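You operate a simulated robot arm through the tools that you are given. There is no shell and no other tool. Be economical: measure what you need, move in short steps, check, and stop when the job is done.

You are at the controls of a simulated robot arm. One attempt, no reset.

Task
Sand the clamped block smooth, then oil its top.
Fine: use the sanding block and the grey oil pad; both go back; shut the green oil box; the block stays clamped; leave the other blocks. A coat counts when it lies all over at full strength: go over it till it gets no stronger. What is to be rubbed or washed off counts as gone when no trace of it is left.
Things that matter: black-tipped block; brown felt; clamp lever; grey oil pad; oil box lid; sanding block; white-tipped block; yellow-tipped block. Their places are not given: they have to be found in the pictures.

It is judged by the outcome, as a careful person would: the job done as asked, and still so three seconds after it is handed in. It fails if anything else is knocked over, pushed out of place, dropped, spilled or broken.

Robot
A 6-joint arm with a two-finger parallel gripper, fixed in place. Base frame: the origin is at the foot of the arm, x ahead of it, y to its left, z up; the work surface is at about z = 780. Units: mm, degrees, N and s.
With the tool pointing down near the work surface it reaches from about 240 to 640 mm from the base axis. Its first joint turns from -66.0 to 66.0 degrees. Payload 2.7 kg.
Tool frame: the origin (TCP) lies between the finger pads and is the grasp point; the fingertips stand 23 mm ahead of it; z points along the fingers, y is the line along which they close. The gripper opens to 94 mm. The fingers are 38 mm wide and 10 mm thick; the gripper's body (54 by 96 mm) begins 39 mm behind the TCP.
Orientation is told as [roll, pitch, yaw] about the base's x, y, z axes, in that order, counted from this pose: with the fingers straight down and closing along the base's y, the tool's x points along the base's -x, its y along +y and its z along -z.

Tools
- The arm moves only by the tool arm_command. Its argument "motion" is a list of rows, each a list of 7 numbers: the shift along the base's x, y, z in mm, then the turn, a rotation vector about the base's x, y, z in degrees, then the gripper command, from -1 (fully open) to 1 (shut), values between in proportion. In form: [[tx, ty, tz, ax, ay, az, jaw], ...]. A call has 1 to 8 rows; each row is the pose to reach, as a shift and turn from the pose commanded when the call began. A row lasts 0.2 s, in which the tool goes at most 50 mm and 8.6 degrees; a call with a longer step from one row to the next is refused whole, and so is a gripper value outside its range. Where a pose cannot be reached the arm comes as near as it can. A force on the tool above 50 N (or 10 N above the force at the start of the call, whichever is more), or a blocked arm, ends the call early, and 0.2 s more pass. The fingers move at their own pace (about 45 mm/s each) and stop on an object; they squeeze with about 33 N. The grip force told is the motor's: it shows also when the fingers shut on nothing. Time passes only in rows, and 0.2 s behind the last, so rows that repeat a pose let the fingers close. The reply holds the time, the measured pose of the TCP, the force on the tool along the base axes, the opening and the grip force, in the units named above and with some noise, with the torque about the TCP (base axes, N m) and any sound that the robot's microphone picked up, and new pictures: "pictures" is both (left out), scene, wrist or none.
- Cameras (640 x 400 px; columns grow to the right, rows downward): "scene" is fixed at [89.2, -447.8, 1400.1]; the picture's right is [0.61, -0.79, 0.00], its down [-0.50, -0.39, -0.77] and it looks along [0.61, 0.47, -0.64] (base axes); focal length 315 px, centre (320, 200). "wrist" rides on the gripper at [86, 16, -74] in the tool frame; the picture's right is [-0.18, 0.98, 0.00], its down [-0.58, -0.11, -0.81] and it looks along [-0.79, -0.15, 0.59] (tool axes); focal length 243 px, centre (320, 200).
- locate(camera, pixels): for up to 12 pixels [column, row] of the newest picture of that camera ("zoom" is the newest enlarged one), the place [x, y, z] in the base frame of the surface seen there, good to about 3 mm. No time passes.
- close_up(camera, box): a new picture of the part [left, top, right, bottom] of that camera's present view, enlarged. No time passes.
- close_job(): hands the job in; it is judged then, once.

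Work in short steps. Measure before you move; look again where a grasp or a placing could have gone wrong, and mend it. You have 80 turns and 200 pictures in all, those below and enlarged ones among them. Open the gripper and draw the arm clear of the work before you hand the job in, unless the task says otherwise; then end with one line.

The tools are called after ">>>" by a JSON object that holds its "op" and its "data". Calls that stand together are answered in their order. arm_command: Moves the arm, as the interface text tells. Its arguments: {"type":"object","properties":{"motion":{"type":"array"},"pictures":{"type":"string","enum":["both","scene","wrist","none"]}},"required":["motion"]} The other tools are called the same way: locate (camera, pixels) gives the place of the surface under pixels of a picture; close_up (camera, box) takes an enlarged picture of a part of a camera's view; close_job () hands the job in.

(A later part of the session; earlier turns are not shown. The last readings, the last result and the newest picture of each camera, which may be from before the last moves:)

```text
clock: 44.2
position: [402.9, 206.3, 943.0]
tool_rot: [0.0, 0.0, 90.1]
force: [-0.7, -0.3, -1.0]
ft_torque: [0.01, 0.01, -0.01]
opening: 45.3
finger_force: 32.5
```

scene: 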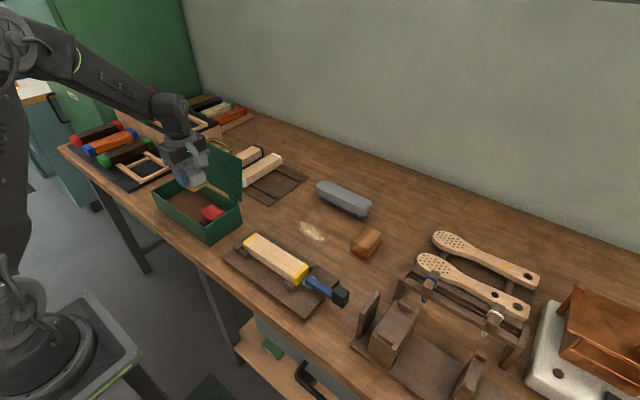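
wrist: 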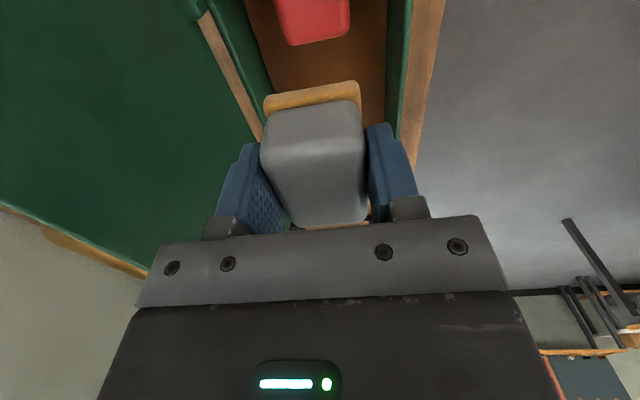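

The pad's white base turned amber, so it is charged with oil. I continue to the block.

>>> {"op": "arm_command", "data": {"motion": [[1, -40, 0, 0, 0, 0, 1], [2, -80, 0, 0, 0, 0, 1], [3, -120, 0, 0, 0, 0, 1], [4, -160, 0, 0, 0, 0, 1], [5, -200, 0, 0, 0, 0, 1], [6, -235, 0, 0, 0, 0, 1], [7, -262, -25, 0, 0, 0, 1], [7, -276, -55, 0, 0, 0, 1]]}}

```text
clock: 46.0
position: [411.1, -69.4, 886.1]
tool_rot: [0.0, -0.1, 90.0]
force: [0.5, -0.3, -0.5]
ft_torque: [-0.02, 0.0, -0.01]
opening: 45.6
finger_force: 33.2
```

scene: 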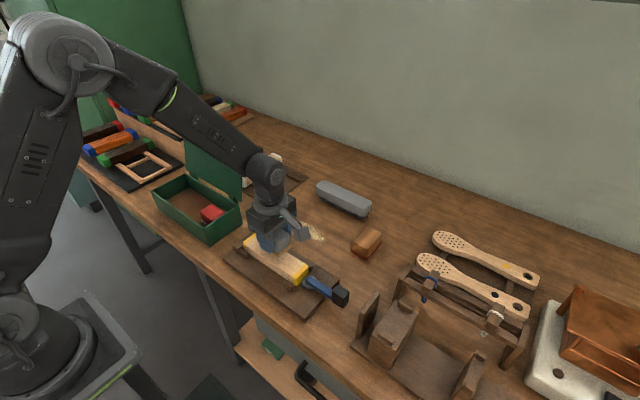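
wrist: 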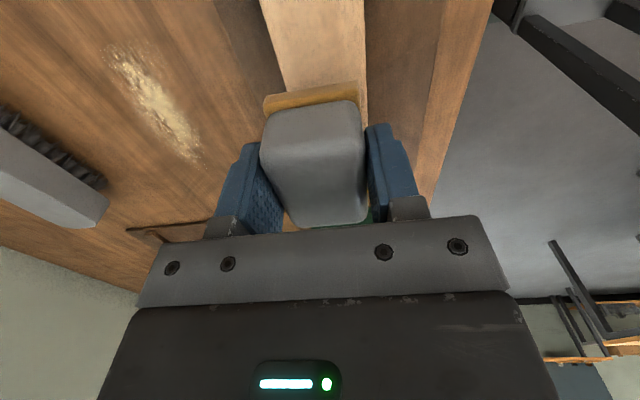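

The pad is lined up over the block. I lower to contact.

>>> {"op": "arm_command", "data": {"motion": [[0, 0, -8, 0, 0, 0, 1], [0, 0, -13, 0, 0, 0, 1], [0, 0, -15, 0, 0, 0, 1], [0, 0, -16, 0, 0, 0, 1], [0, 0, -16, 0, 0, 0, 1]], "pictures": "none"}}

```text
clock: 47.2
position: [409.6, -69.0, 869.6]
tool_rot: [0.0, -0.1, 90.1]
force: [0.4, 1.2, -0.7]
ft_torque: [-0.03, -0.01, -0.02]
opening: 45.4
finger_force: 32.7
```

>>> {"op": "arm_command", "data": {"motion": [[0, 0, -1, 0, 0, 0, 1], [0, 0, -2, 0, 0, 0, 1], [0, 0, -3, 0, 0, 0, 1], [0, 0, -3, 0, 0, 0, 1]], "pictures": "none"}}

```text
clock: 48.2
position: [409.3, -69.6, 866.0]
tool_rot: [0.0, -0.1, 90.0]
force: [0.5, -0.1, -0.9]
ft_torque: [-0.01, 0.0, -0.01]
opening: 45.4
finger_force: 32.8
```

No contact yet at 866. I go further in small steps.

>>> {"op": "arm_command", "data": {"motion": [[0, 0, -1, 0, 0, 0, 1], [0, 0, -2, 0, 0, 0, 1], [0, 0, -2, 0, 0, 0, 1]], "pictures": "none"}}

>>> {"op": "arm_command", "data": {"motion": [[0, 0, -1, 0, 0, 0, 1], [0, 0, -2, 0, 0, 0, 1], [0, 0, -2, 0, 0, 0, 1]], "pictures": "scene"}}

```text
clock: 49.0
position: [409.0, -70.2, 864.9]
tool_rot: [0.0, -0.1, 90.1]
force: [-3.5, 0.4, 11.2]
ft_torque: [0.12, 0.24, -0.01]
opening: 45.5
finger_force: 32.8
```

```text
clock: 49.8
position: [411.9, -67.8, 862.5]
tool_rot: [-0.2, 0.0, 90.1]
force: [-3.8, -1.3, 28.5]
ft_torque: [0.01, 0.23, 0.05]
opening: 45.3
finger_force: 33.0
```

scene: 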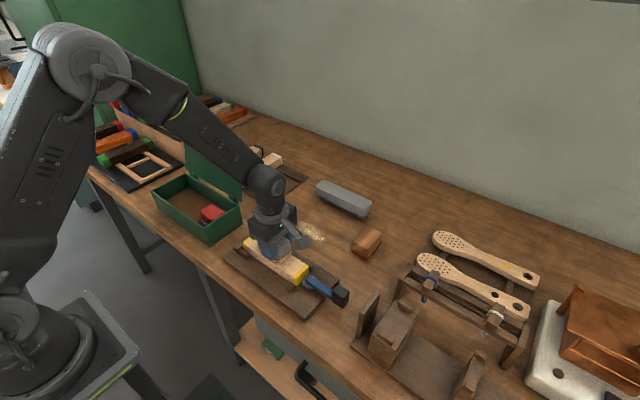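

28 N contact. I ease up 1 mm and stroke the whole length.

>>> {"op": "arm_command", "data": {"motion": [[0, 20, 1, 0, 0, 0, 1], [0, 40, 1, 0, 0, 0, 1], [0, 60, 1, 0, 0, 0, 1], [0, 36, 1, 0, 0, 0, 1], [0, 12, 1, 0, 0, 0, 1], [0, -12, 1, 0, 0, 0, 1], [0, -36, 1, 0, 0, 0, 1], [0, -60, 1, 0, 0, 0, 1]], "pictures": "none"}}

>>> {"op": "arm_command", "data": {"motion": [[5, 0, 0, 0, 0, 0, 1], [5, 30, 0, 0, 0, 0, 1], [5, 60, 0, 0, 0, 0, 1], [5, 90, 0, 0, 0, 0, 1], [5, 120, 0, 0, 0, 0, 1], [-5, 120, 0, 0, 0, 0, 1], [-5, 90, 0, 0, 0, 0, 1], [-5, 60, 0, 0, 0, 0, 1]]}}

```text
clock: 51.6
position: [408.9, -126.7, 862.3]
tool_rot: [-0.1, 0.1, 90.2]
force: [0.6, 3.7, 5.9]
ft_torque: [0.3, -0.03, 0.02]
opening: 45.4
finger_force: 33.1
```

```text
clock: 53.4
position: [403.3, -70.0, 862.5]
tool_rot: [0.1, 0.0, 90.0]
force: [-0.1, 0.0, -1.3]
ft_torque: [0.0, 0.0, 0.02]
opening: 45.2
finger_force: 33.1
```

scene: 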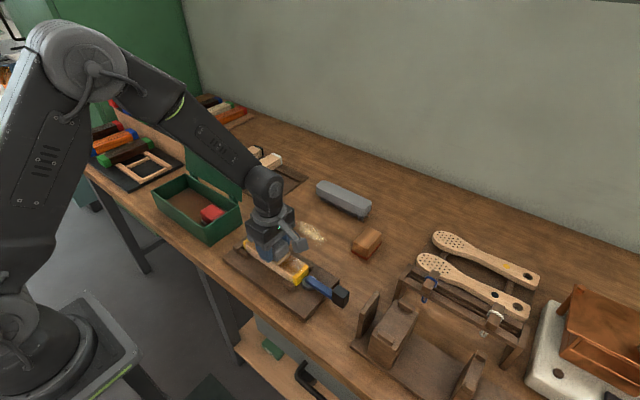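
wrist: 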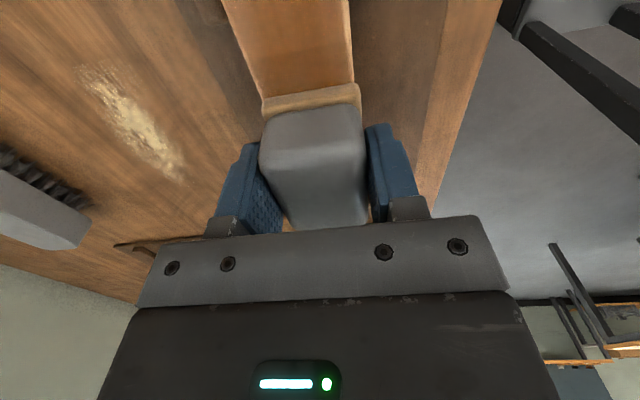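

The block is turning amber, but contact was lost (pad slid in the grip) and the pad is paler. I press again and keep going.

>>> {"op": "arm_command", "data": {"motion": [[5, 0, -2, 0, 0, 0, 1], [5, 0, -3, 0, 0, 0, 1], [5, -20, -3, 0, 0, 0, 1], [5, -40, -3, 0, 0, 0, 1], [5, -60, -3, 0, 0, 0, 1], [5, -60, -3, 0, 0, 0, 1]], "pictures": "none"}}

>>> {"op": "arm_command", "data": {"motion": [[0, 30, 0, 0, 0, 0, 1], [0, 60, 0, 0, 0, 0, 1], [0, 90, 0, 0, 0, 0, 1], [0, 120, 0, 0, 0, 0, 1], [0, 120, 0, 0, 0, 0, 1]]}}

>>> {"op": "close_up", "data": {"camera": "wrist", "box": [180, 0, 440, 130]}}

>>> {"op": "close_up", "data": {"camera": "scene", "box": [225, 220, 345, 295]}}

```text
clock: 54.8
position: [410.4, -129.6, 860.2]
tool_rot: [-0.3, 0.1, 90.1]
force: [1.3, 13.0, 36.6]
ft_torque: [0.31, -0.02, -0.07]
opening: 45.4
finger_force: 33.1
```

```text
clock: 56.0
position: [408.2, -5.6, 859.9]
tool_rot: [0.0, 0.0, 90.1]
force: [1.0, -8.2, 24.4]
ft_torque: [-0.83, -0.35, -0.07]
opening: 45.7
finger_force: 32.7
```

scene: 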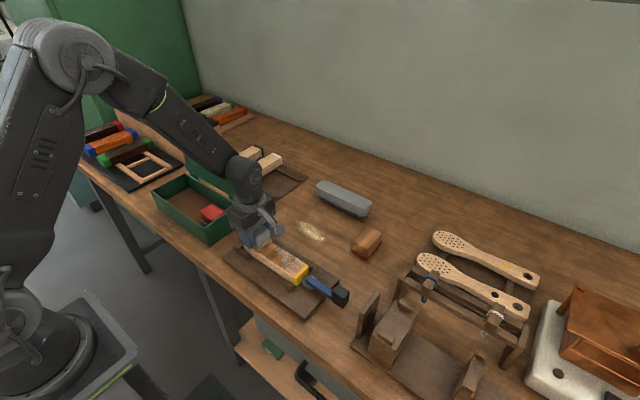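
wrist: 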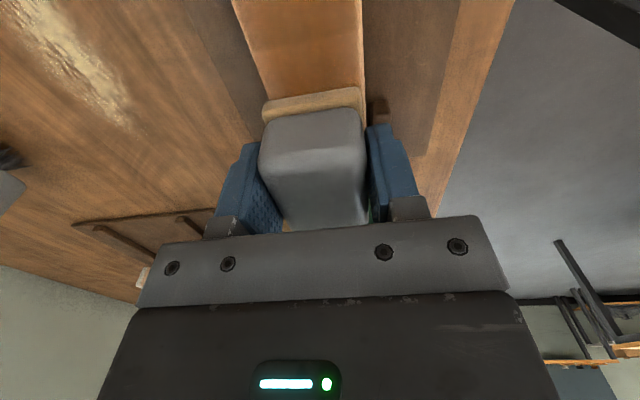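

```text
2.46 times, centred on (310, 65) of wrist
```

zoom: 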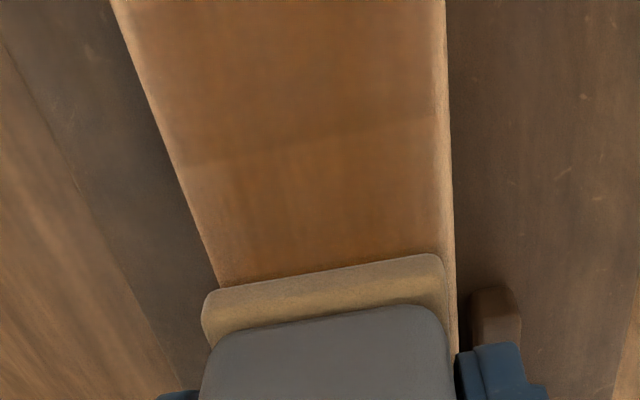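

```text
5.33 times, centred on (285, 258) of scene
```

zoom: 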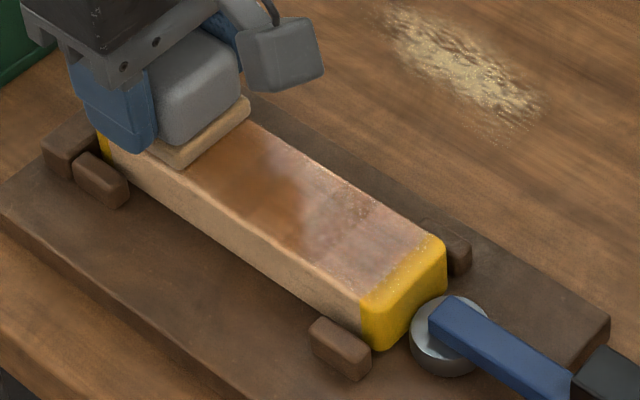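

The coat is uneven and the pad is pale, so it needs more oil. I lift and take it back to the felt.

>>> {"op": "arm_command", "data": {"motion": [[0, 0, 30, 0, 0, 0, 1], [0, 10, 70, 0, 0, 0, 1], [0, 40, 85, 0, 0, 0, 1], [-2, 80, 85, 0, 0, 0, 1], [-4, 120, 85, 0, 0, 0, 1], [-6, 160, 85, 0, 0, 0, 1], [-8, 200, 85, 0, 0, 0, 1], [-9, 240, 85, 0, 0, 0, 1]], "pictures": "scene"}}

>>> {"op": "close_up", "data": {"camera": "scene", "box": [225, 220, 345, 295]}}

```text
clock: 57.8
position: [399.5, 231.6, 945.8]
tool_rot: [0.0, 0.0, 90.0]
force: [0.2, 0.7, -0.5]
ft_torque: [0.0, -0.02, -0.04]
opening: 45.2
finger_force: 33.0
```

scene: 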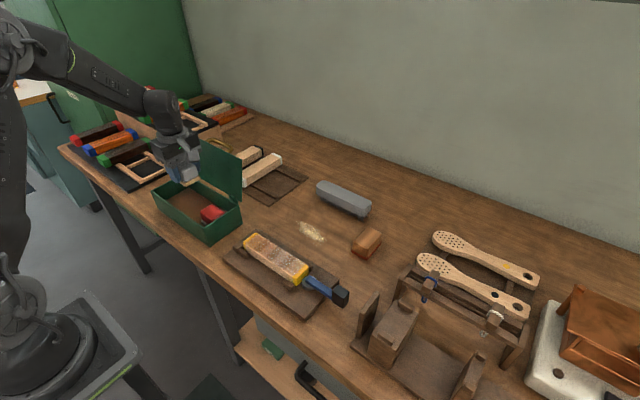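

```text
5.33 times, centred on (285, 258) of scene
```

zoom: 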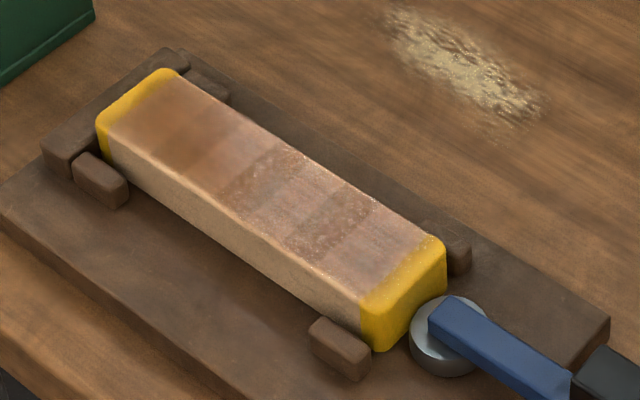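

The right half is fainter. I lower the pad onto the felt at its home spot.

>>> {"op": "arm_command", "data": {"motion": [[0, 40, 0, 0, 0, 0, 1], [0, 80, 0, 0, 0, 0, 1], [0, 80, -40, 0, 0, 0, 1], [0, 80, -80, 0, 0, 0, 1], [0, 80, -105, 0, 0, 0, 1], [0, 80, -110, 0, 0, 0, 1], [0, 80, -110, 0, 0, 0, 1]], "pictures": "wrist"}}

```text
clock: 59.4
position: [399.5, 312.9, 832.2]
tool_rot: [0.0, 0.0, 89.9]
force: [0.2, -0.4, 0.1]
ft_torque: [0.01, 0.0, 0.02]
opening: 45.6
finger_force: 32.9
```

wrist: 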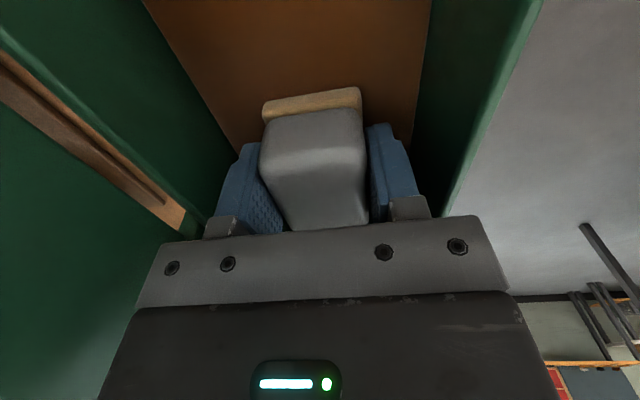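

Not yet touching. I lower to contact and press.

>>> {"op": "arm_command", "data": {"motion": [[0, 0, -1.5, 0, 0, 0, 1], [0, 0, -3, 0, 0, 0, 1], [0, 0, -4, 0, 0, 0, 1], [0, 0, -4, 0, 0, 0, 1], [0, 0, -4, 0, 0, 0, 1]], "pictures": "none"}}

```text
clock: 60.6
position: [400.4, 311.3, 831.9]
tool_rot: [-0.1, 0.0, 90.0]
force: [-1.5, 3.2, 14.2]
ft_torque: [-0.19, -0.32, 0.09]
opening: 45.4
finger_force: 32.9
```

14 N contact. I re-grip 7 mm higher and press the pad onto the felt again.

>>> {"op": "arm_command", "data": {"motion": [[0, 0, 0, 0, 0, 0, -0.32], [0, 0, 0, 0, 0, 0, -0.32], [0, 0, 7, 0, 0, 0, -0.32], [0, 0, 7, 0, 0, 0, 1], [0, 0, 7, 0, 0, 0, 1], [0, 0, 7, 0, 0, 0, 1], [0, 0, 5, 0, 0, 0, 1], [0, 0, 5, 0, 0, 0, 1]], "pictures": "none"}}

>>> {"op": "arm_command", "data": {"motion": [[0, 0, 0, 0, 0, 0, 1], [0, 0, 0, 0, 0, 0, 1], [0, 0, 20, 0, 0, 0, 1], [0, 0, 45, 0, 0, 0, 1], [0, 0, 75, 0, 0, 0, 1], [0, -5, 105, 0, 0, 0, 1], [0, -30, 107, 0, 0, 0, 1], [2, -65, 107, 0, 0, 0, 1]], "pictures": "wrist"}}

```text
clock: 62.4
position: [400.0, 311.9, 838.4]
tool_rot: [0.0, -0.1, 90.2]
force: [-11.6, -5.5, 25.9]
ft_torque: [-0.33, 0.32, -0.05]
opening: 45.3
finger_force: 33.1
```

```text
clock: 64.2
position: [403.6, 246.6, 945.5]
tool_rot: [0.1, 0.1, 90.1]
force: [-0.4, 0.1, -0.4]
ft_torque: [0.01, -0.02, 0.0]
opening: 45.4
finger_force: 33.0
```

wrist: 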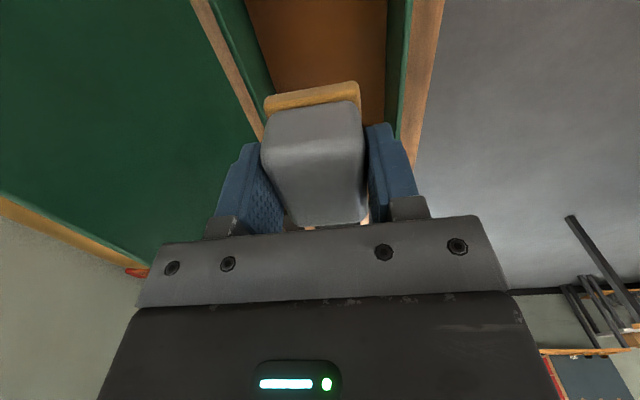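

The base is amber again. I go to the far (right) end of the block this time.

>>> {"op": "arm_command", "data": {"motion": [[1, -40, 0, 0, 0, 0, 1], [2, -88, 0, 0, 0, 0, 1], [3, -136, 0, 0, 0, 0, 1], [4, -184, 0, 0, 0, 0, 1], [5, -232, 0, 0, 0, 0, 1], [6, -280, 0, 0, 0, 0, 1], [7, -328, 0, 0, 0, 0, 1], [7, -370, 0, 0, 0, 0, 1]], "pictures": "none"}}

>>> {"op": "arm_command", "data": {"motion": [[0, -5, -40, 0, 0, 0, 1], [0, -5, -65, 0, 0, 0, 1], [0, -5, -73, 0, 0, 0, 1], [0, -5, -76, 0, 0, 0, 1], [0, -5, -77, 0, 0, 0, 1], [0, -5, -77, 0, 0, 0, 1]], "pictures": "none"}}

```text
clock: 66.0
position: [413.3, -121.0, 943.0]
tool_rot: [0.1, 0.0, 90.1]
force: [0.0, -0.6, -1.0]
ft_torque: [-0.02, 0.01, 0.0]
opening: 45.3
finger_force: 32.8
```

```text
clock: 67.4
position: [409.0, -129.2, 867.2]
tool_rot: [0.0, 0.1, 90.1]
force: [-0.4, 0.4, -1.5]
ft_torque: [-0.02, -0.01, -0.02]
opening: 45.4
finger_force: 32.7
```

No contact at 866 yet; I continue in small steps.

>>> {"op": "arm_command", "data": {"motion": [[0, 0, -1, 0, 0, 0, 1], [0, 0, -2, 0, 0, 0, 1], [0, 0, -3, 0, 0, 0, 1], [0, 0, -3, 0, 0, 0, 1]], "pictures": "none"}}

```text
clock: 68.4
position: [409.8, -128.9, 864.9]
tool_rot: [-0.2, -0.1, 90.1]
force: [-0.6, 1.0, 25.0]
ft_torque: [0.63, 0.14, -0.02]
opening: 45.6
finger_force: 33.1
```

25 N. I stroke the whole length and back, sinking slightly to keep the pressure.

>>> {"op": "arm_command", "data": {"motion": [[0, 20, 0, 0, 0, 0, 1], [0, 40, 0, 0, 0, 0, 1], [0, 60, -0.3, 0, 0, 0, 1], [0, 80, -0.5, 0, 0, 0, 1], [0, 100, -0.7, 0, 0, 0, 1], [0, 120, -1, 0, 0, 0, 1], [0, 120, -1, 0, 0, 0, 1]], "pictures": "none"}}

>>> {"op": "arm_command", "data": {"motion": [[0, -20, -0.3, 0, 0, 0, 1], [0, -40, -0.5, 0, 0, 0, 1], [0, -60, -0.8, 0, 0, 0, 1], [0, -80, -1, 0, 0, 0, 1], [0, -100, -1.2, 0, 0, 0, 1], [0, -120, -1.5, 0, 0, 0, 1], [0, -120, -1.5, 0, 0, 0, 1]], "pictures": "wrist"}}

>>> {"op": "close_up", "data": {"camera": "wrist", "box": [180, 0, 440, 130]}}

>>> {"op": "close_up", "data": {"camera": "scene", "box": [225, 220, 345, 295]}}

```text
clock: 70.0
position: [407.9, -7.8, 861.8]
tool_rot: [0.1, 0.0, 90.0]
force: [0.7, -6.5, 16.1]
ft_torque: [-0.17, -0.05, -0.06]
opening: 45.4
finger_force: 32.9
```

```text
clock: 71.6
position: [409.8, -127.9, 860.5]
tool_rot: [0.0, 0.0, 90.1]
force: [0.7, 7.4, 23.4]
ft_torque: [0.2, 0.01, -0.04]
opening: 45.5
finger_force: 33.3
```

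wrist: 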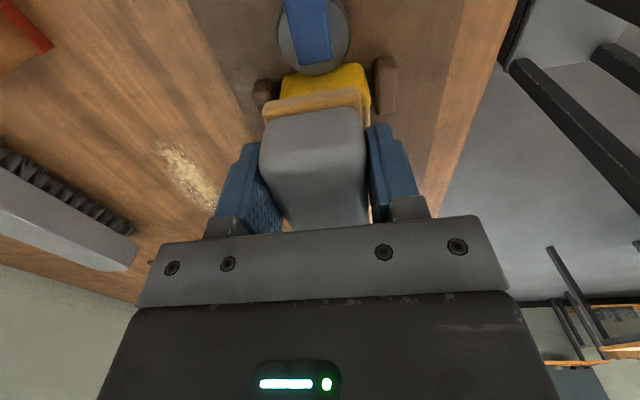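

```text
2.46 times, centred on (310, 65) of wrist
```

zoom: 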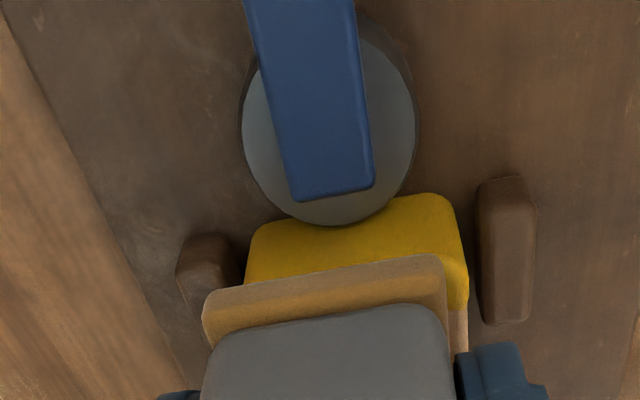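

```text
5.33 times, centred on (285, 258) of scene
```

zoom: 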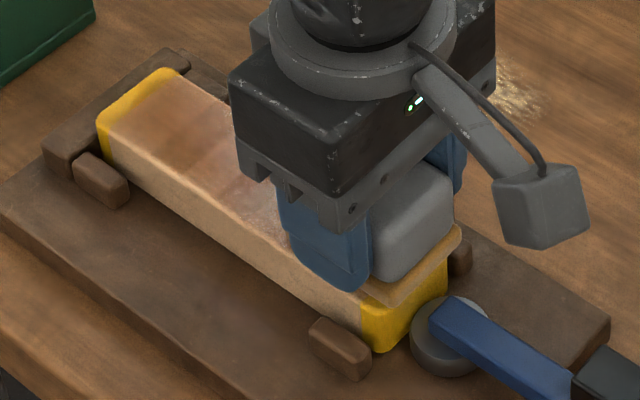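

The yellow end extends past the pad's edge at zoom y≈285. I measure how far, on both ends.

>>> {"op": "locate", "data": {"camera": "wrist", "pixels": [[315, 90], [315, 100], [340, 66], [285, 77], [320, 84], [368, 100], [366, 85]]}}

>>> {"op": "locate", "data": {"camera": "scene", "pixels": [[256, 235], [251, 237], [246, 240], [244, 244], [250, 245], [307, 265]]}}

```text
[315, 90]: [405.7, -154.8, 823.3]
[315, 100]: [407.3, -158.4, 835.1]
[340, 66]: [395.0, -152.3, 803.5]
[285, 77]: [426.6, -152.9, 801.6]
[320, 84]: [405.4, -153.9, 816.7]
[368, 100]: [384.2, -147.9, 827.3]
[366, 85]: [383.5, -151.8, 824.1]
```

```text
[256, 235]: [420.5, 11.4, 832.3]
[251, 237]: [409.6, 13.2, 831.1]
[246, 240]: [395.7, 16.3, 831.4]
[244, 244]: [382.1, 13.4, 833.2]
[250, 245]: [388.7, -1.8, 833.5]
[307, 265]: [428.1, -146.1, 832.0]
```

The pad does cover the end, but a strip at the x≈384 side sticks out. I do a pass shifted to x≈404, then one shifted to x≈413, and look.

>>> {"op": "arm_command", "data": {"motion": [[-5, 0, -0.3, 0, 0, 0, 1], [-5, 24, -0.5, 0, 0, 0, 1], [-5, 48, -0.7, 0, 0, 0, 1], [-5, 72, -0.9, 0, 0, 0, 1], [-5, 96, -1.1, 0, 0, 0, 1], [-5, 122, -1.3, 0, 0, 0, 1], [-5, 122, -1.3, 0, 0, 0, 1]], "pictures": "none"}}

>>> {"op": "arm_command", "data": {"motion": [[9, 0, -0.3, 0, 0, 0, 1], [9, -24, -0.5, 0, 0, 0, 1], [9, -48, -0.7, 0, 0, 0, 1], [9, -72, -0.9, 0, 0, 0, 1], [9, -96, -1.1, 0, 0, 0, 1], [9, -122, -1.3, 0, 0, 0, 1], [9, -122, 20, 0, 0, 0, 1], [9, -90, 65, 0, 0, 0, 1]], "pictures": "none"}}

>>> {"op": "arm_command", "data": {"motion": [[-5, 45, 20, 0, 0, 0, 1], [-5, 93, 20, 0, 0, 0, 1], [-5, 141, 20, 0, 0, 0, 1], [-5, 189, 20, 0, 0, 0, 1], [-7, 237, 20, 0, 0, 0, 1], [-9, 280, 20, 0, 0, 0, 1], [-12, 325, 20, 0, 0, 0, 1], [-13, 360, 20, 0, 0, 0, 1]]}}

>>> {"op": "close_up", "data": {"camera": "scene", "box": [225, 220, 345, 295]}}

```text
clock: 73.2
position: [405.4, -6.6, 860.4]
tool_rot: [-0.1, 0.1, 89.9]
force: [0.2, -8.3, 28.8]
ft_torque: [-0.84, 0.06, 0.03]
opening: 45.5
finger_force: 32.5
```

```text
refused: row 8 steps farther than a row can; nothing moved
```

```text
clock: 75.0
position: [389.8, 352.3, 880.5]
tool_rot: [-0.1, 0.1, 89.9]
force: [0.4, 0.0, 1.1]
ft_torque: [0.0, -0.03, -0.02]
opening: 0.0
finger_force: 32.3
```

scene: 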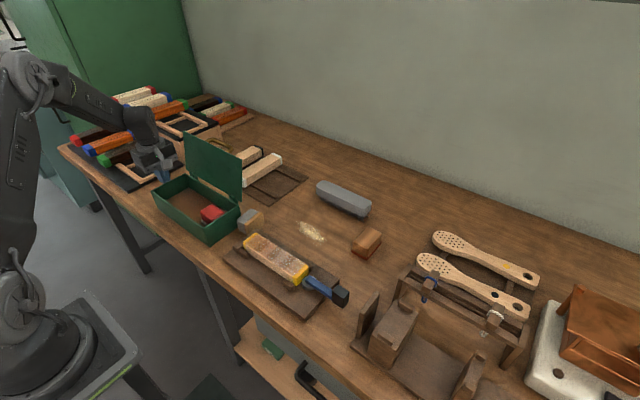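
wrist: 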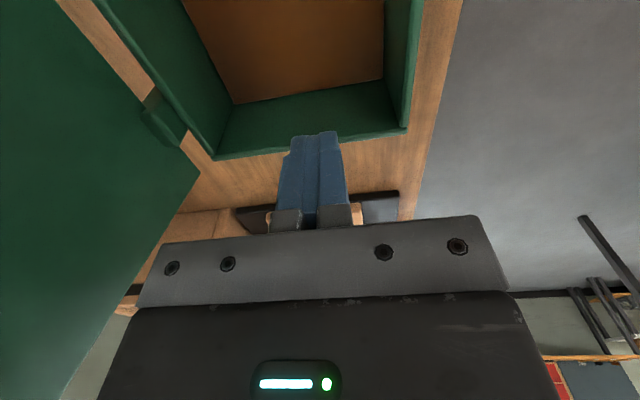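

```text
5.33 times, centred on (285, 258) of scene
```

zoom: 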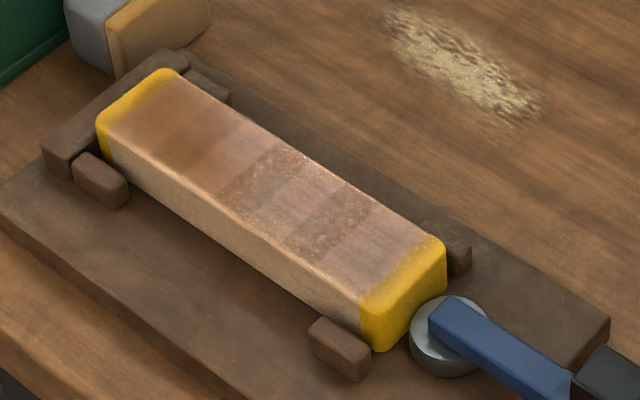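

I wrongly chained that move after a refused call: the pad was carried too low, struck the box and fell, and now lies on its side at scene (250,222). I lift clear and assess the damage.

>>> {"op": "arm_command", "data": {"motion": [[0, 0, 40, 0, 0, 0, 1], [0, 0, 80, 0, 0, 0, 1], [0, -20, 120, 0, 0, 0, 0.3], [5, -60, 130, 0, 0, 0, -0.3], [10, -100, 130, 0, 0, 0, -0.3], [10, -140, 130, 0, 0, 0, -0.3]]}}

>>> {"op": "close_up", "data": {"camera": "scene", "box": [210, 190, 290, 240]}}

>>> {"op": "locate", "data": {"camera": "scene", "pixels": [[152.5, 192], [185.5, 174.5], [205, 227], [241, 207], [186, 135], [241, 160], [241, 218], [247, 209], [262, 211], [250, 232], [263, 220], [210, 212]]}}

```text
clock: 76.4
position: [402.0, 212.0, 1013.2]
tool_rot: [0.0, 0.2, 90.1]
force: [-0.8, -0.2, 0.4]
ft_torque: [0.0, 0.01, 0.0]
opening: 61.0
finger_force: 0.1
```

scene: 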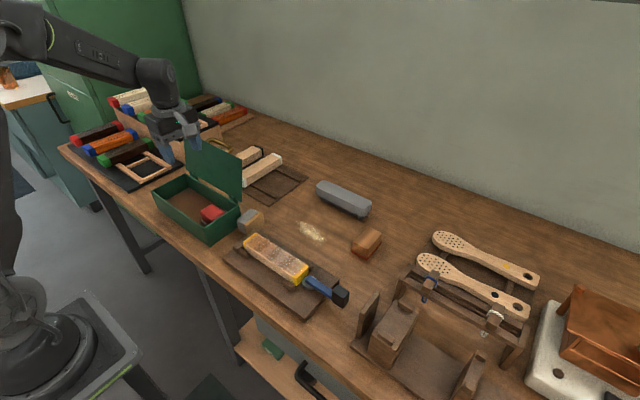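
wrist: 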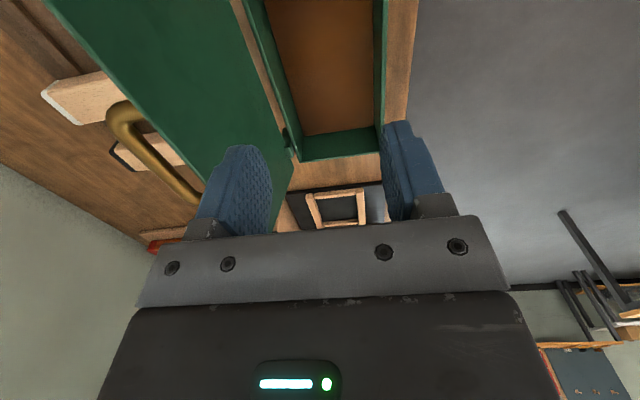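

```text
8.00 times, centred on (250, 215) of scene
```

zoom: 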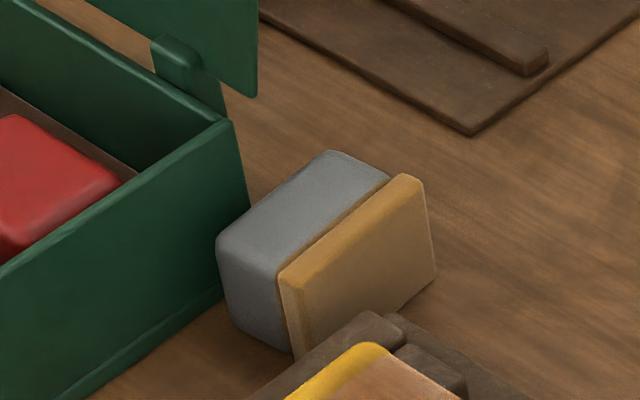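

```text
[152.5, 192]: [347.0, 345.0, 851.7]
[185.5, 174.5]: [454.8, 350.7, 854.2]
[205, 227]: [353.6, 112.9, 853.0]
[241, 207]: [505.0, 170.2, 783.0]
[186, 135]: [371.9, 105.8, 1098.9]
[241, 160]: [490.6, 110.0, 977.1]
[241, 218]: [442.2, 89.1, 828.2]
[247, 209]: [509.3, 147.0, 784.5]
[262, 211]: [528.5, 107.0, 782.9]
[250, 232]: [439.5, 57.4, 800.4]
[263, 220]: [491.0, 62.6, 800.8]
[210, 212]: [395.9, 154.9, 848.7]
```

The box has not moved. The pad lies on its side with its oiled base facing the jig. I measure its pose.

>>> {"op": "locate", "data": {"camera": "zoom", "pixels": [[330, 155], [380, 182], [222, 245], [275, 265], [405, 180], [424, 188], [284, 278], [300, 285], [432, 272], [300, 345], [360, 260], [290, 210]]}}

>>> {"op": "locate", "data": {"camera": "zoom", "pixels": [[235, 320], [285, 350], [365, 315], [240, 200], [222, 290], [400, 350], [270, 395]]}}

```text
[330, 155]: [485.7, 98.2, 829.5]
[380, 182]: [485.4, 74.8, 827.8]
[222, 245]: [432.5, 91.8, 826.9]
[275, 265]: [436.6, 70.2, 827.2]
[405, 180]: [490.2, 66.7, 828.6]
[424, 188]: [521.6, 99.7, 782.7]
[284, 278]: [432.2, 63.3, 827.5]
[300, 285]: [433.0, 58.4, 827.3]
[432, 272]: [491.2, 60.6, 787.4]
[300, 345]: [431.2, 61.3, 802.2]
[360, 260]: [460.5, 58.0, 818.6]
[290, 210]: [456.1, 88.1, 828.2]
```

```text
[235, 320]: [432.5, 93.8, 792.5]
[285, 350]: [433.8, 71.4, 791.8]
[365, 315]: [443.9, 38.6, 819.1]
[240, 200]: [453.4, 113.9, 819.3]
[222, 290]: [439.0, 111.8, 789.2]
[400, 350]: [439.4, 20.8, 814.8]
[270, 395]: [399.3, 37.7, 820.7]
```

The box is unmoved. The pad lies at x 432–490, y 58–97, z 780–828. Plan: pick it lying, re-lay it in open bench space, re-grip with the tool tilted, then turn it upright into the box. I first move to above it.

>>> {"op": "arm_command", "data": {"motion": [[0, -45, 0, 0, 0, 0, -0.62], [0, -90, 0, 0, 0, 0, -0.62], [0, -139, 0, 0, 0, 0, -0.62], [30, -139, 0, 0, 0, 0, -0.62], [60, -139, 0, 0, 0, 0, -0.62], [60, -139, -45, 0, 0, 0, -0.62], [60, -139, -90, 0, 0, 0, -0.62], [60, -139, -90, 0, 0, 0, -0.62]]}}

>>> {"op": "locate", "data": {"camera": "scene", "pixels": [[299, 222], [311, 232], [323, 240], [300, 205], [285, 215]]}}

```text
clock: 78.2
position: [463.8, 74.9, 919.9]
tool_rot: [-0.1, 0.0, 90.1]
force: [-0.8, 0.1, -0.6]
ft_torque: [-0.02, 0.02, 0.0]
opening: 75.9
finger_force: 0.0
```

scene: 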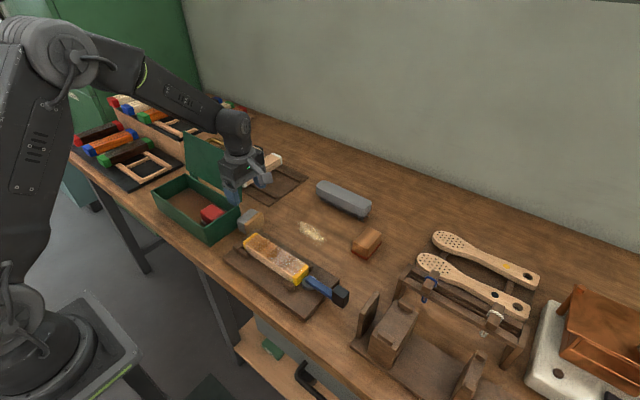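
wrist: 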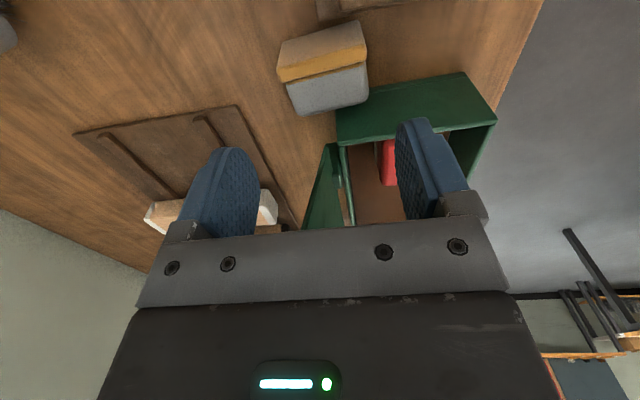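

```text
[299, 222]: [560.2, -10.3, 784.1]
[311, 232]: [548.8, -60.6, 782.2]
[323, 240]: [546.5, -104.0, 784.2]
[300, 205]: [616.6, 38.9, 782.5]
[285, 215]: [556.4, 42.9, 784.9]
```

The pad shows at wrist (325,65). I measure its edges from here.

>>> {"op": "locate", "data": {"camera": "wrist", "pixels": [[279, 78], [368, 60], [288, 90], [368, 75], [300, 112], [365, 100], [325, 90], [325, 70], [320, 40], [282, 50], [364, 30], [340, 120]]}}

>>> {"op": "close_up", "data": {"camera": "wrist", "box": [240, 0, 420, 140]}}

```text
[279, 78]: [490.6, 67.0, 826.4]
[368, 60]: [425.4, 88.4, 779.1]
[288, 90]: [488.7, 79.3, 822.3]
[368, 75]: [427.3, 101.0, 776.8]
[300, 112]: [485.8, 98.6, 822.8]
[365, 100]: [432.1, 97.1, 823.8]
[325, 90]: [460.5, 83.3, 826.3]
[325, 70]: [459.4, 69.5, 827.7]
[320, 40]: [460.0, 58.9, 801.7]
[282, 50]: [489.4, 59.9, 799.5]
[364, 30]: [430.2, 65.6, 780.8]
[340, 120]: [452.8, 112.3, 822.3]
```

```text
2.86 times, centred on (330, 70) of wrist
```

zoom: 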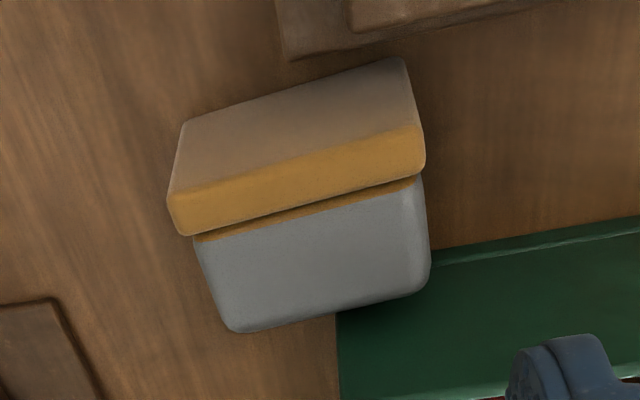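

Pad centre is (461,78). I lower with the jaw 76 mm open to z≈813, keeping clear of the box wall at y≈112, and close.

>>> {"op": "arm_command", "data": {"motion": [[0, 3, -40, 0, 0, 0, -0.62], [0, 3, -75, 0, 0, 0, -0.62], [0, 3, -97, 0, 0, 0, -0.62], [0, 3, -107, 0, 0, 0, -0.62], [0, 3, -107, 0, 0, 0, 1], [0, 3, -107, 0, 0, 0, 1], [0, 3, -107, 0, 0, 0, 1], [0, 3, -107, 0, 0, 0, 1]]}}

```text
clock: 78.9
position: [456.8, 79.9, 844.0]
tool_rot: [0.8, 0.2, 90.5]
force: [-14.8, 0.2, 4.7]
ft_torque: [0.12, -0.74, 0.48]
opening: 76.2
finger_force: 0.0
stopped in row 3: the force on the tool passed its limit at 79 N (the readings are from after the stop); the commanded pose is now the measured one
```

scene: 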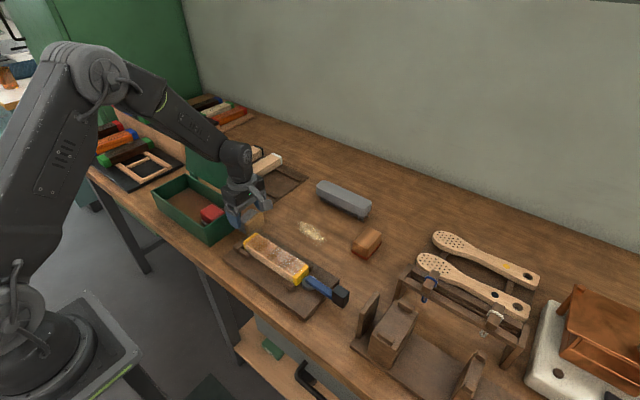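
wrist: 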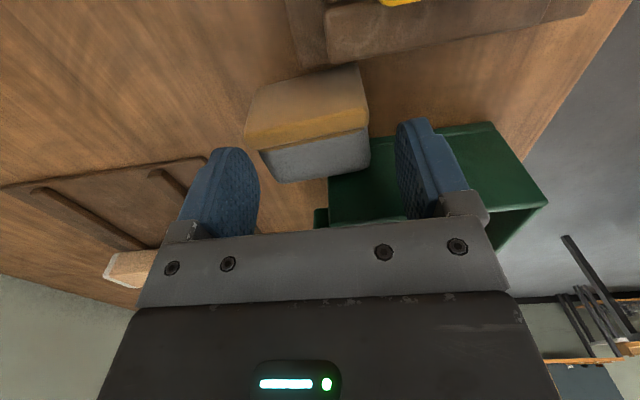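

The descent stopped at z≈844 with a sideways knock, probably the gripper body brushing the lid edge at y≈110. I back up and away, and check the lid.

>>> {"op": "arm_command", "data": {"motion": [[0, -6, 5, 0, 0, 0, -0.62], [3, -14, 30, 0, 0, 0, -0.62], [4, -14, 60, 0, 0, 0, -0.62], [4, -14, 60, 0, 0, 0, -0.62]]}}

>>> {"op": "close_up", "data": {"camera": "scene", "box": [140, 120, 300, 250]}}

>>> {"op": "locate", "data": {"camera": "scene", "pixels": [[152.5, 192], [205, 227], [186, 136], [222, 190], [185, 170]]}}

```text
clock: 79.9
position: [462.4, 66.4, 907.2]
tool_rot: [0.5, -0.1, 90.4]
force: [-0.6, -0.7, 0.5]
ft_torque: [-0.01, 0.01, 0.0]
opening: 76.3
finger_force: 0.1
```

scene: 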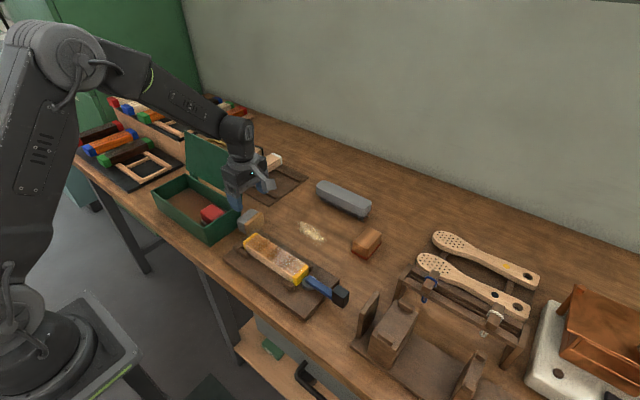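
wrist: 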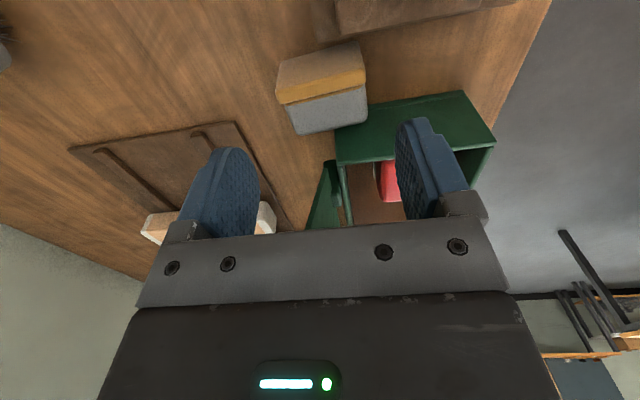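

```text
3.08 times, centred on (220, 185) of scene
```

zoom: 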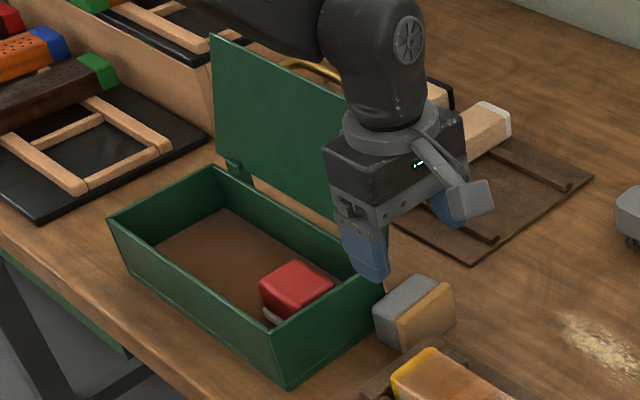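

```text
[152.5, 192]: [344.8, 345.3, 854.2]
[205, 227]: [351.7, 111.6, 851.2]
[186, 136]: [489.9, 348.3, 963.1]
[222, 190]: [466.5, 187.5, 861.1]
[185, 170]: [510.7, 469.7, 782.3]
```

The box and lid are unmoved. I'll grip further from the box at y≈68 and first check the jig's edge there.

>>> {"op": "locate", "data": {"camera": "wrist", "pixels": [[325, 42], [345, 36], [400, 28], [470, 12], [340, 25], [277, 100], [366, 85], [296, 133], [367, 118], [320, 85], [335, 162]]}}

```text
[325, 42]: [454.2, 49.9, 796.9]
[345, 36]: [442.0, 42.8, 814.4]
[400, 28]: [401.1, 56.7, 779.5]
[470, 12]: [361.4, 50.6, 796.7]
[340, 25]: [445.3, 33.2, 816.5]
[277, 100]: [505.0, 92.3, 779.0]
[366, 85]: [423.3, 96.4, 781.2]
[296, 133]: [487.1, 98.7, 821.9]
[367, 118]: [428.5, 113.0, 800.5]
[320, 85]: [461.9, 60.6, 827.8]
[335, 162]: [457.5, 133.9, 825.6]
```

The jig board's edge is at y≈50–57, z≤797. I lower to TCP z≈822 at y≈73 so both sides clear.

>>> {"op": "arm_command", "data": {"motion": [[0, 7, -20, -0.5, 0, -0.4, -0.62], [0, 7, -45, -0.5, 0, -0.4, -0.62], [0, 7, -65, -0.5, 0, -0.4, -0.62], [0, 7, -82, -0.5, 0, -0.4, -0.62], [0, 7, -82, -0.5, 0, -0.4, 1], [0, 7, -82, -0.5, 0, -0.4, 1], [0, 7, -82, -0.5, 0, -0.4, 1], [0, 7, -82, -0.5, 0, -0.4, 1]]}}

```text
clock: 80.5
position: [459.6, 73.9, 861.5]
tool_rot: [1.1, 0.6, 90.5]
force: [-11.7, -0.6, 3.7]
ft_torque: [0.16, -0.63, 0.43]
opening: 76.3
finger_force: 0.1
stopped in row 3: the force on the tool passed its limit at 61 N (the readings are from after the stop); the commanded pose is now the measured one
```

scene: 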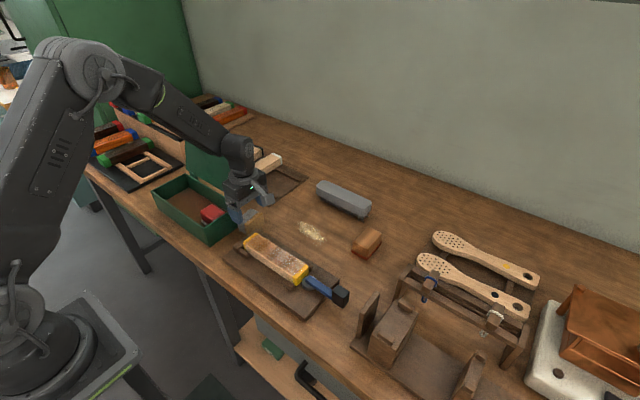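
wrist: 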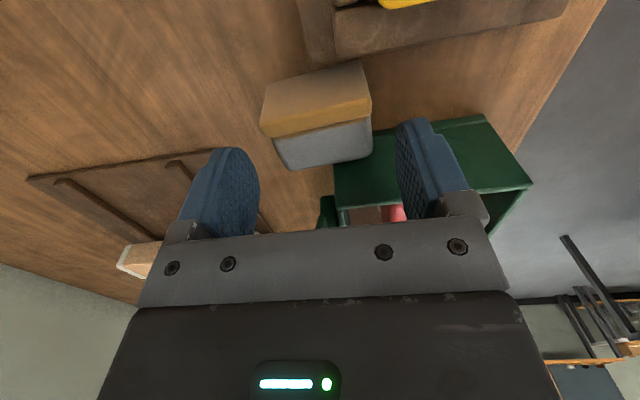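

Stopped again with a push along -x, higher up this time: the forearm or wrist side is touching the open lid. I back off and tilt the tool 25° about x so that the wrist leans away from the lid.

>>> {"op": "arm_command", "data": {"motion": [[0, -10, 10, 0, 0, 0, -0.62], [2, -15, 50, 0, 0, 0, -0.62], [2, -15, 70, 8, 0, 0, -0.62], [2, -15, 70, 16, 0, 0, -0.62], [2, -15, 70, 24, 0, 0, -0.62], [2, -10, 70, 24, 0, 0, -0.62], [2, -10, 70, 24, 0, 0, -0.62]]}}

>>> {"op": "close_up", "data": {"camera": "scene", "box": [160, 90, 320, 250]}}

```text
clock: 82.2
position: [464.0, 65.7, 931.1]
tool_rot: [0.7, -23.5, 90.4]
force: [0.3, 0.1, 0.1]
ft_torque: [-0.02, 0.0, -0.02]
opening: 75.9
finger_force: 0.0
```

scene: 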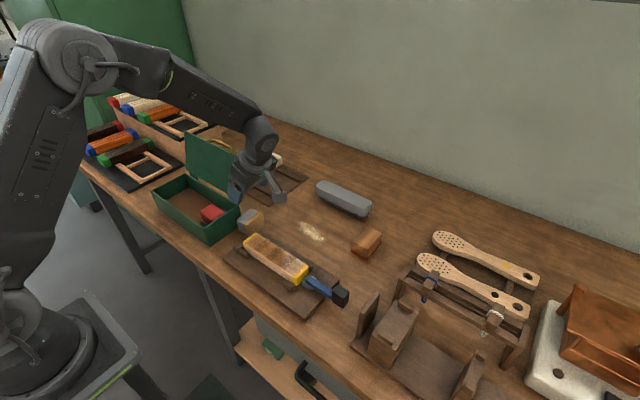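
wrist: 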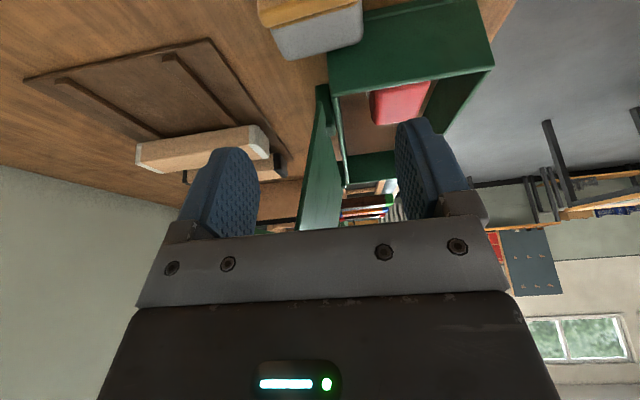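

```text
2.50 times, centred on (240, 170) of scene
```

zoom: 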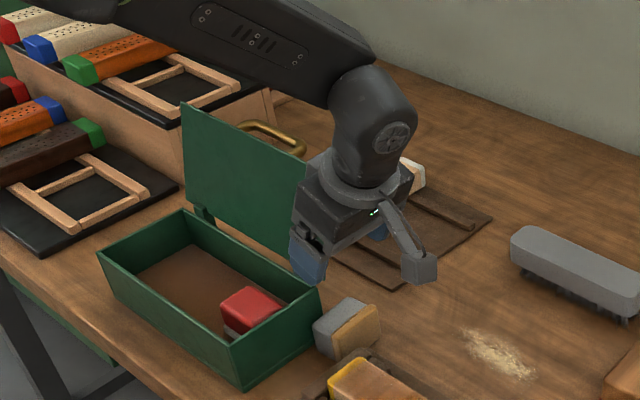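

The wrist now leans away from the lid. I lower to about (461,73,819) in steps and close.

>>> {"op": "arm_command", "data": {"motion": [[0, 0, -40, 0, 0, 0, -0.62], [0, 3, -70, 0, 0, 0, -0.62], [0, 6, -90, 0, 0, 0, -0.62], [0, 9, -105, 0, 0, 0, -0.62], [0, 9, -112, 0, 0, 0, -0.62], [0, 9, -112, 0, 0, 0, 1], [0, 9, -112, 0, 0, 0, 1], [0, 9, -112, 0, 0, 0, 1]]}}

```text
clock: 84.0
position: [462.5, 71.3, 820.1]
tool_rot: [0.8, -23.4, 90.5]
force: [0.1, 0.2, -0.2]
ft_torque: [-0.01, 0.0, 0.01]
opening: 61.3
finger_force: 33.2
```

scene: 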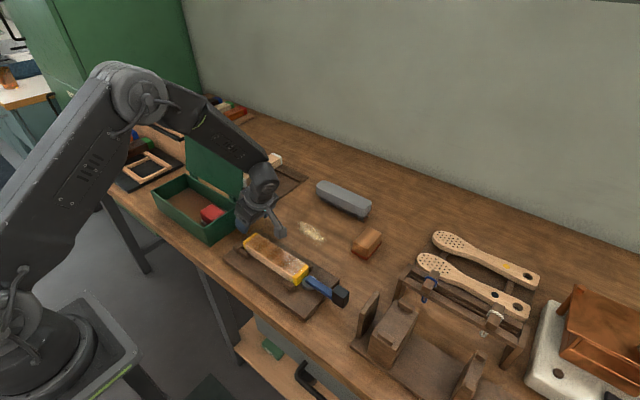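
wrist: 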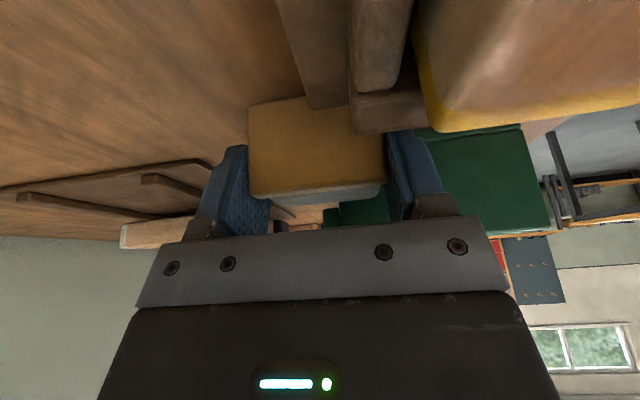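

Gripped at 61 mm. I lift and carry it to open bench near (545,45).

>>> {"op": "arm_command", "data": {"motion": [[0, -2, 15, 0, 0, 0, 1], [0, -6, 40, 0, 0, 0, 1], [10, -12, 65, 0, 0, 0, 1], [30, -18, 75, 0, 0, 0, 1], [52, -25, 75, 0, 0, 0, 1], [75, -28, 75, 0, 0, 0, 1], [85, -28, 60, 0, 0, 0, 1], [85, -28, 40, 0, 0, 0, 1]]}}

```text
clock: 85.8
position: [546.7, 44.3, 859.3]
tool_rot: [0.7, -23.3, 90.4]
force: [0.5, 0.4, -0.6]
ft_torque: [-0.02, 0.03, 0.0]
opening: 61.6
finger_force: 33.0
```

scene: 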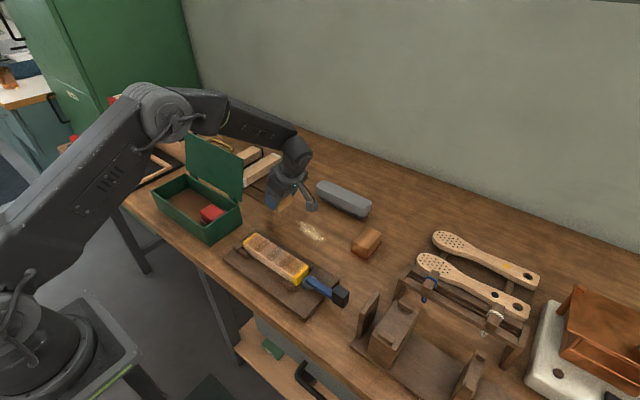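
wrist: 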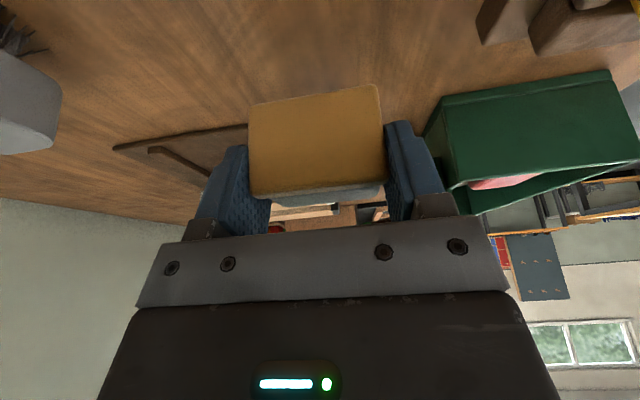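

Held level. I lower it onto the open bench and release.

>>> {"op": "arm_command", "data": {"motion": [[0, 0, -25, 0, 0, 0, 1], [0, 0, -38, 0, 0, 0, 1], [0, 0, -40, 0, 0, 0, 1], [0, 0, -41, 0, 0, 0, 1], [0, 0, -41, 0, 0, 0, 1]], "pictures": "none"}}

```text
clock: 87.0
position: [548.1, 45.3, 819.8]
tool_rot: [0.6, -23.5, 90.5]
force: [-1.7, 1.1, 5.5]
ft_torque: [0.02, -0.12, 0.05]
opening: 61.5
finger_force: 32.5
```

>>> {"op": "arm_command", "data": {"motion": [[0, 0, 0, 0, 0, 0, -0.62], [0, 0, 0, 0, 0, 0, -0.62], [0, 0, 0, 0, 0, 0, -0.62], [0, -5, 35, 0, 0, 0, -0.62], [0, -5, 80, 0, 0, 0, -0.62], [0, -5, 110, 0, 0, 0, -0.62]]}}

>>> {"op": "close_up", "data": {"camera": "scene", "box": [230, 170, 350, 245]}}

```text
clock: 88.3
position: [548.4, 41.7, 929.1]
tool_rot: [0.6, -23.4, 90.3]
force: [-0.3, -0.2, -0.3]
ft_torque: [0.03, -0.01, 0.02]
opening: 76.2
finger_force: 0.0
```

scene: 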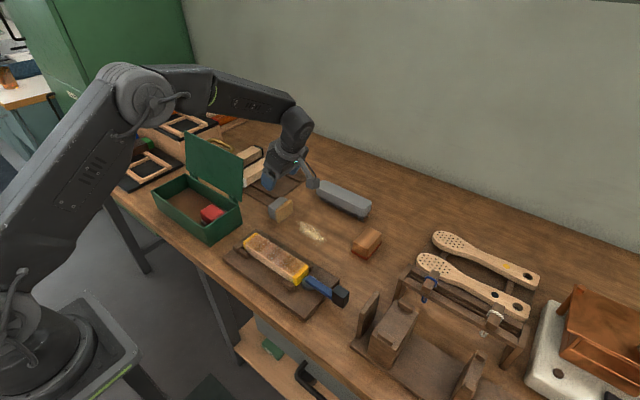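
wrist: 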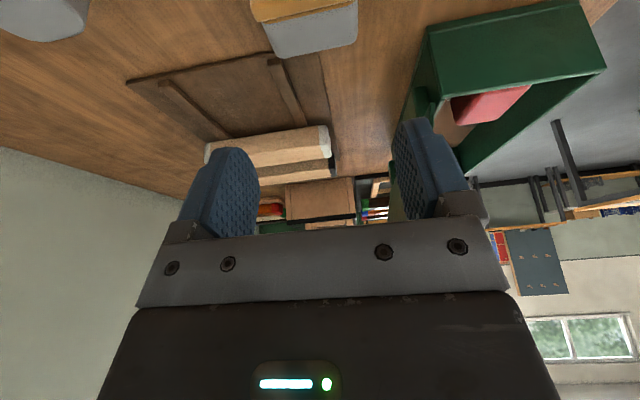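

```text
5.33 times, centred on (290, 208) of scene
```

zoom: 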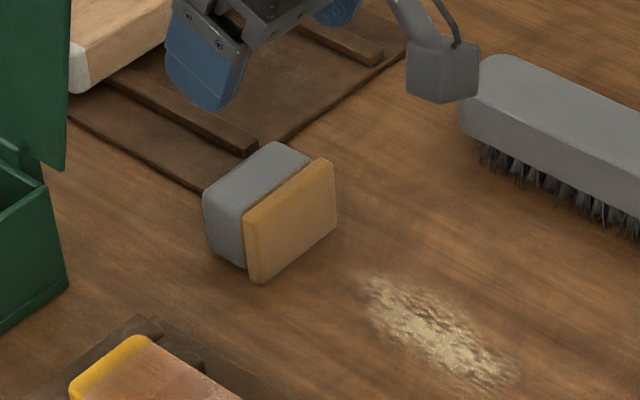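

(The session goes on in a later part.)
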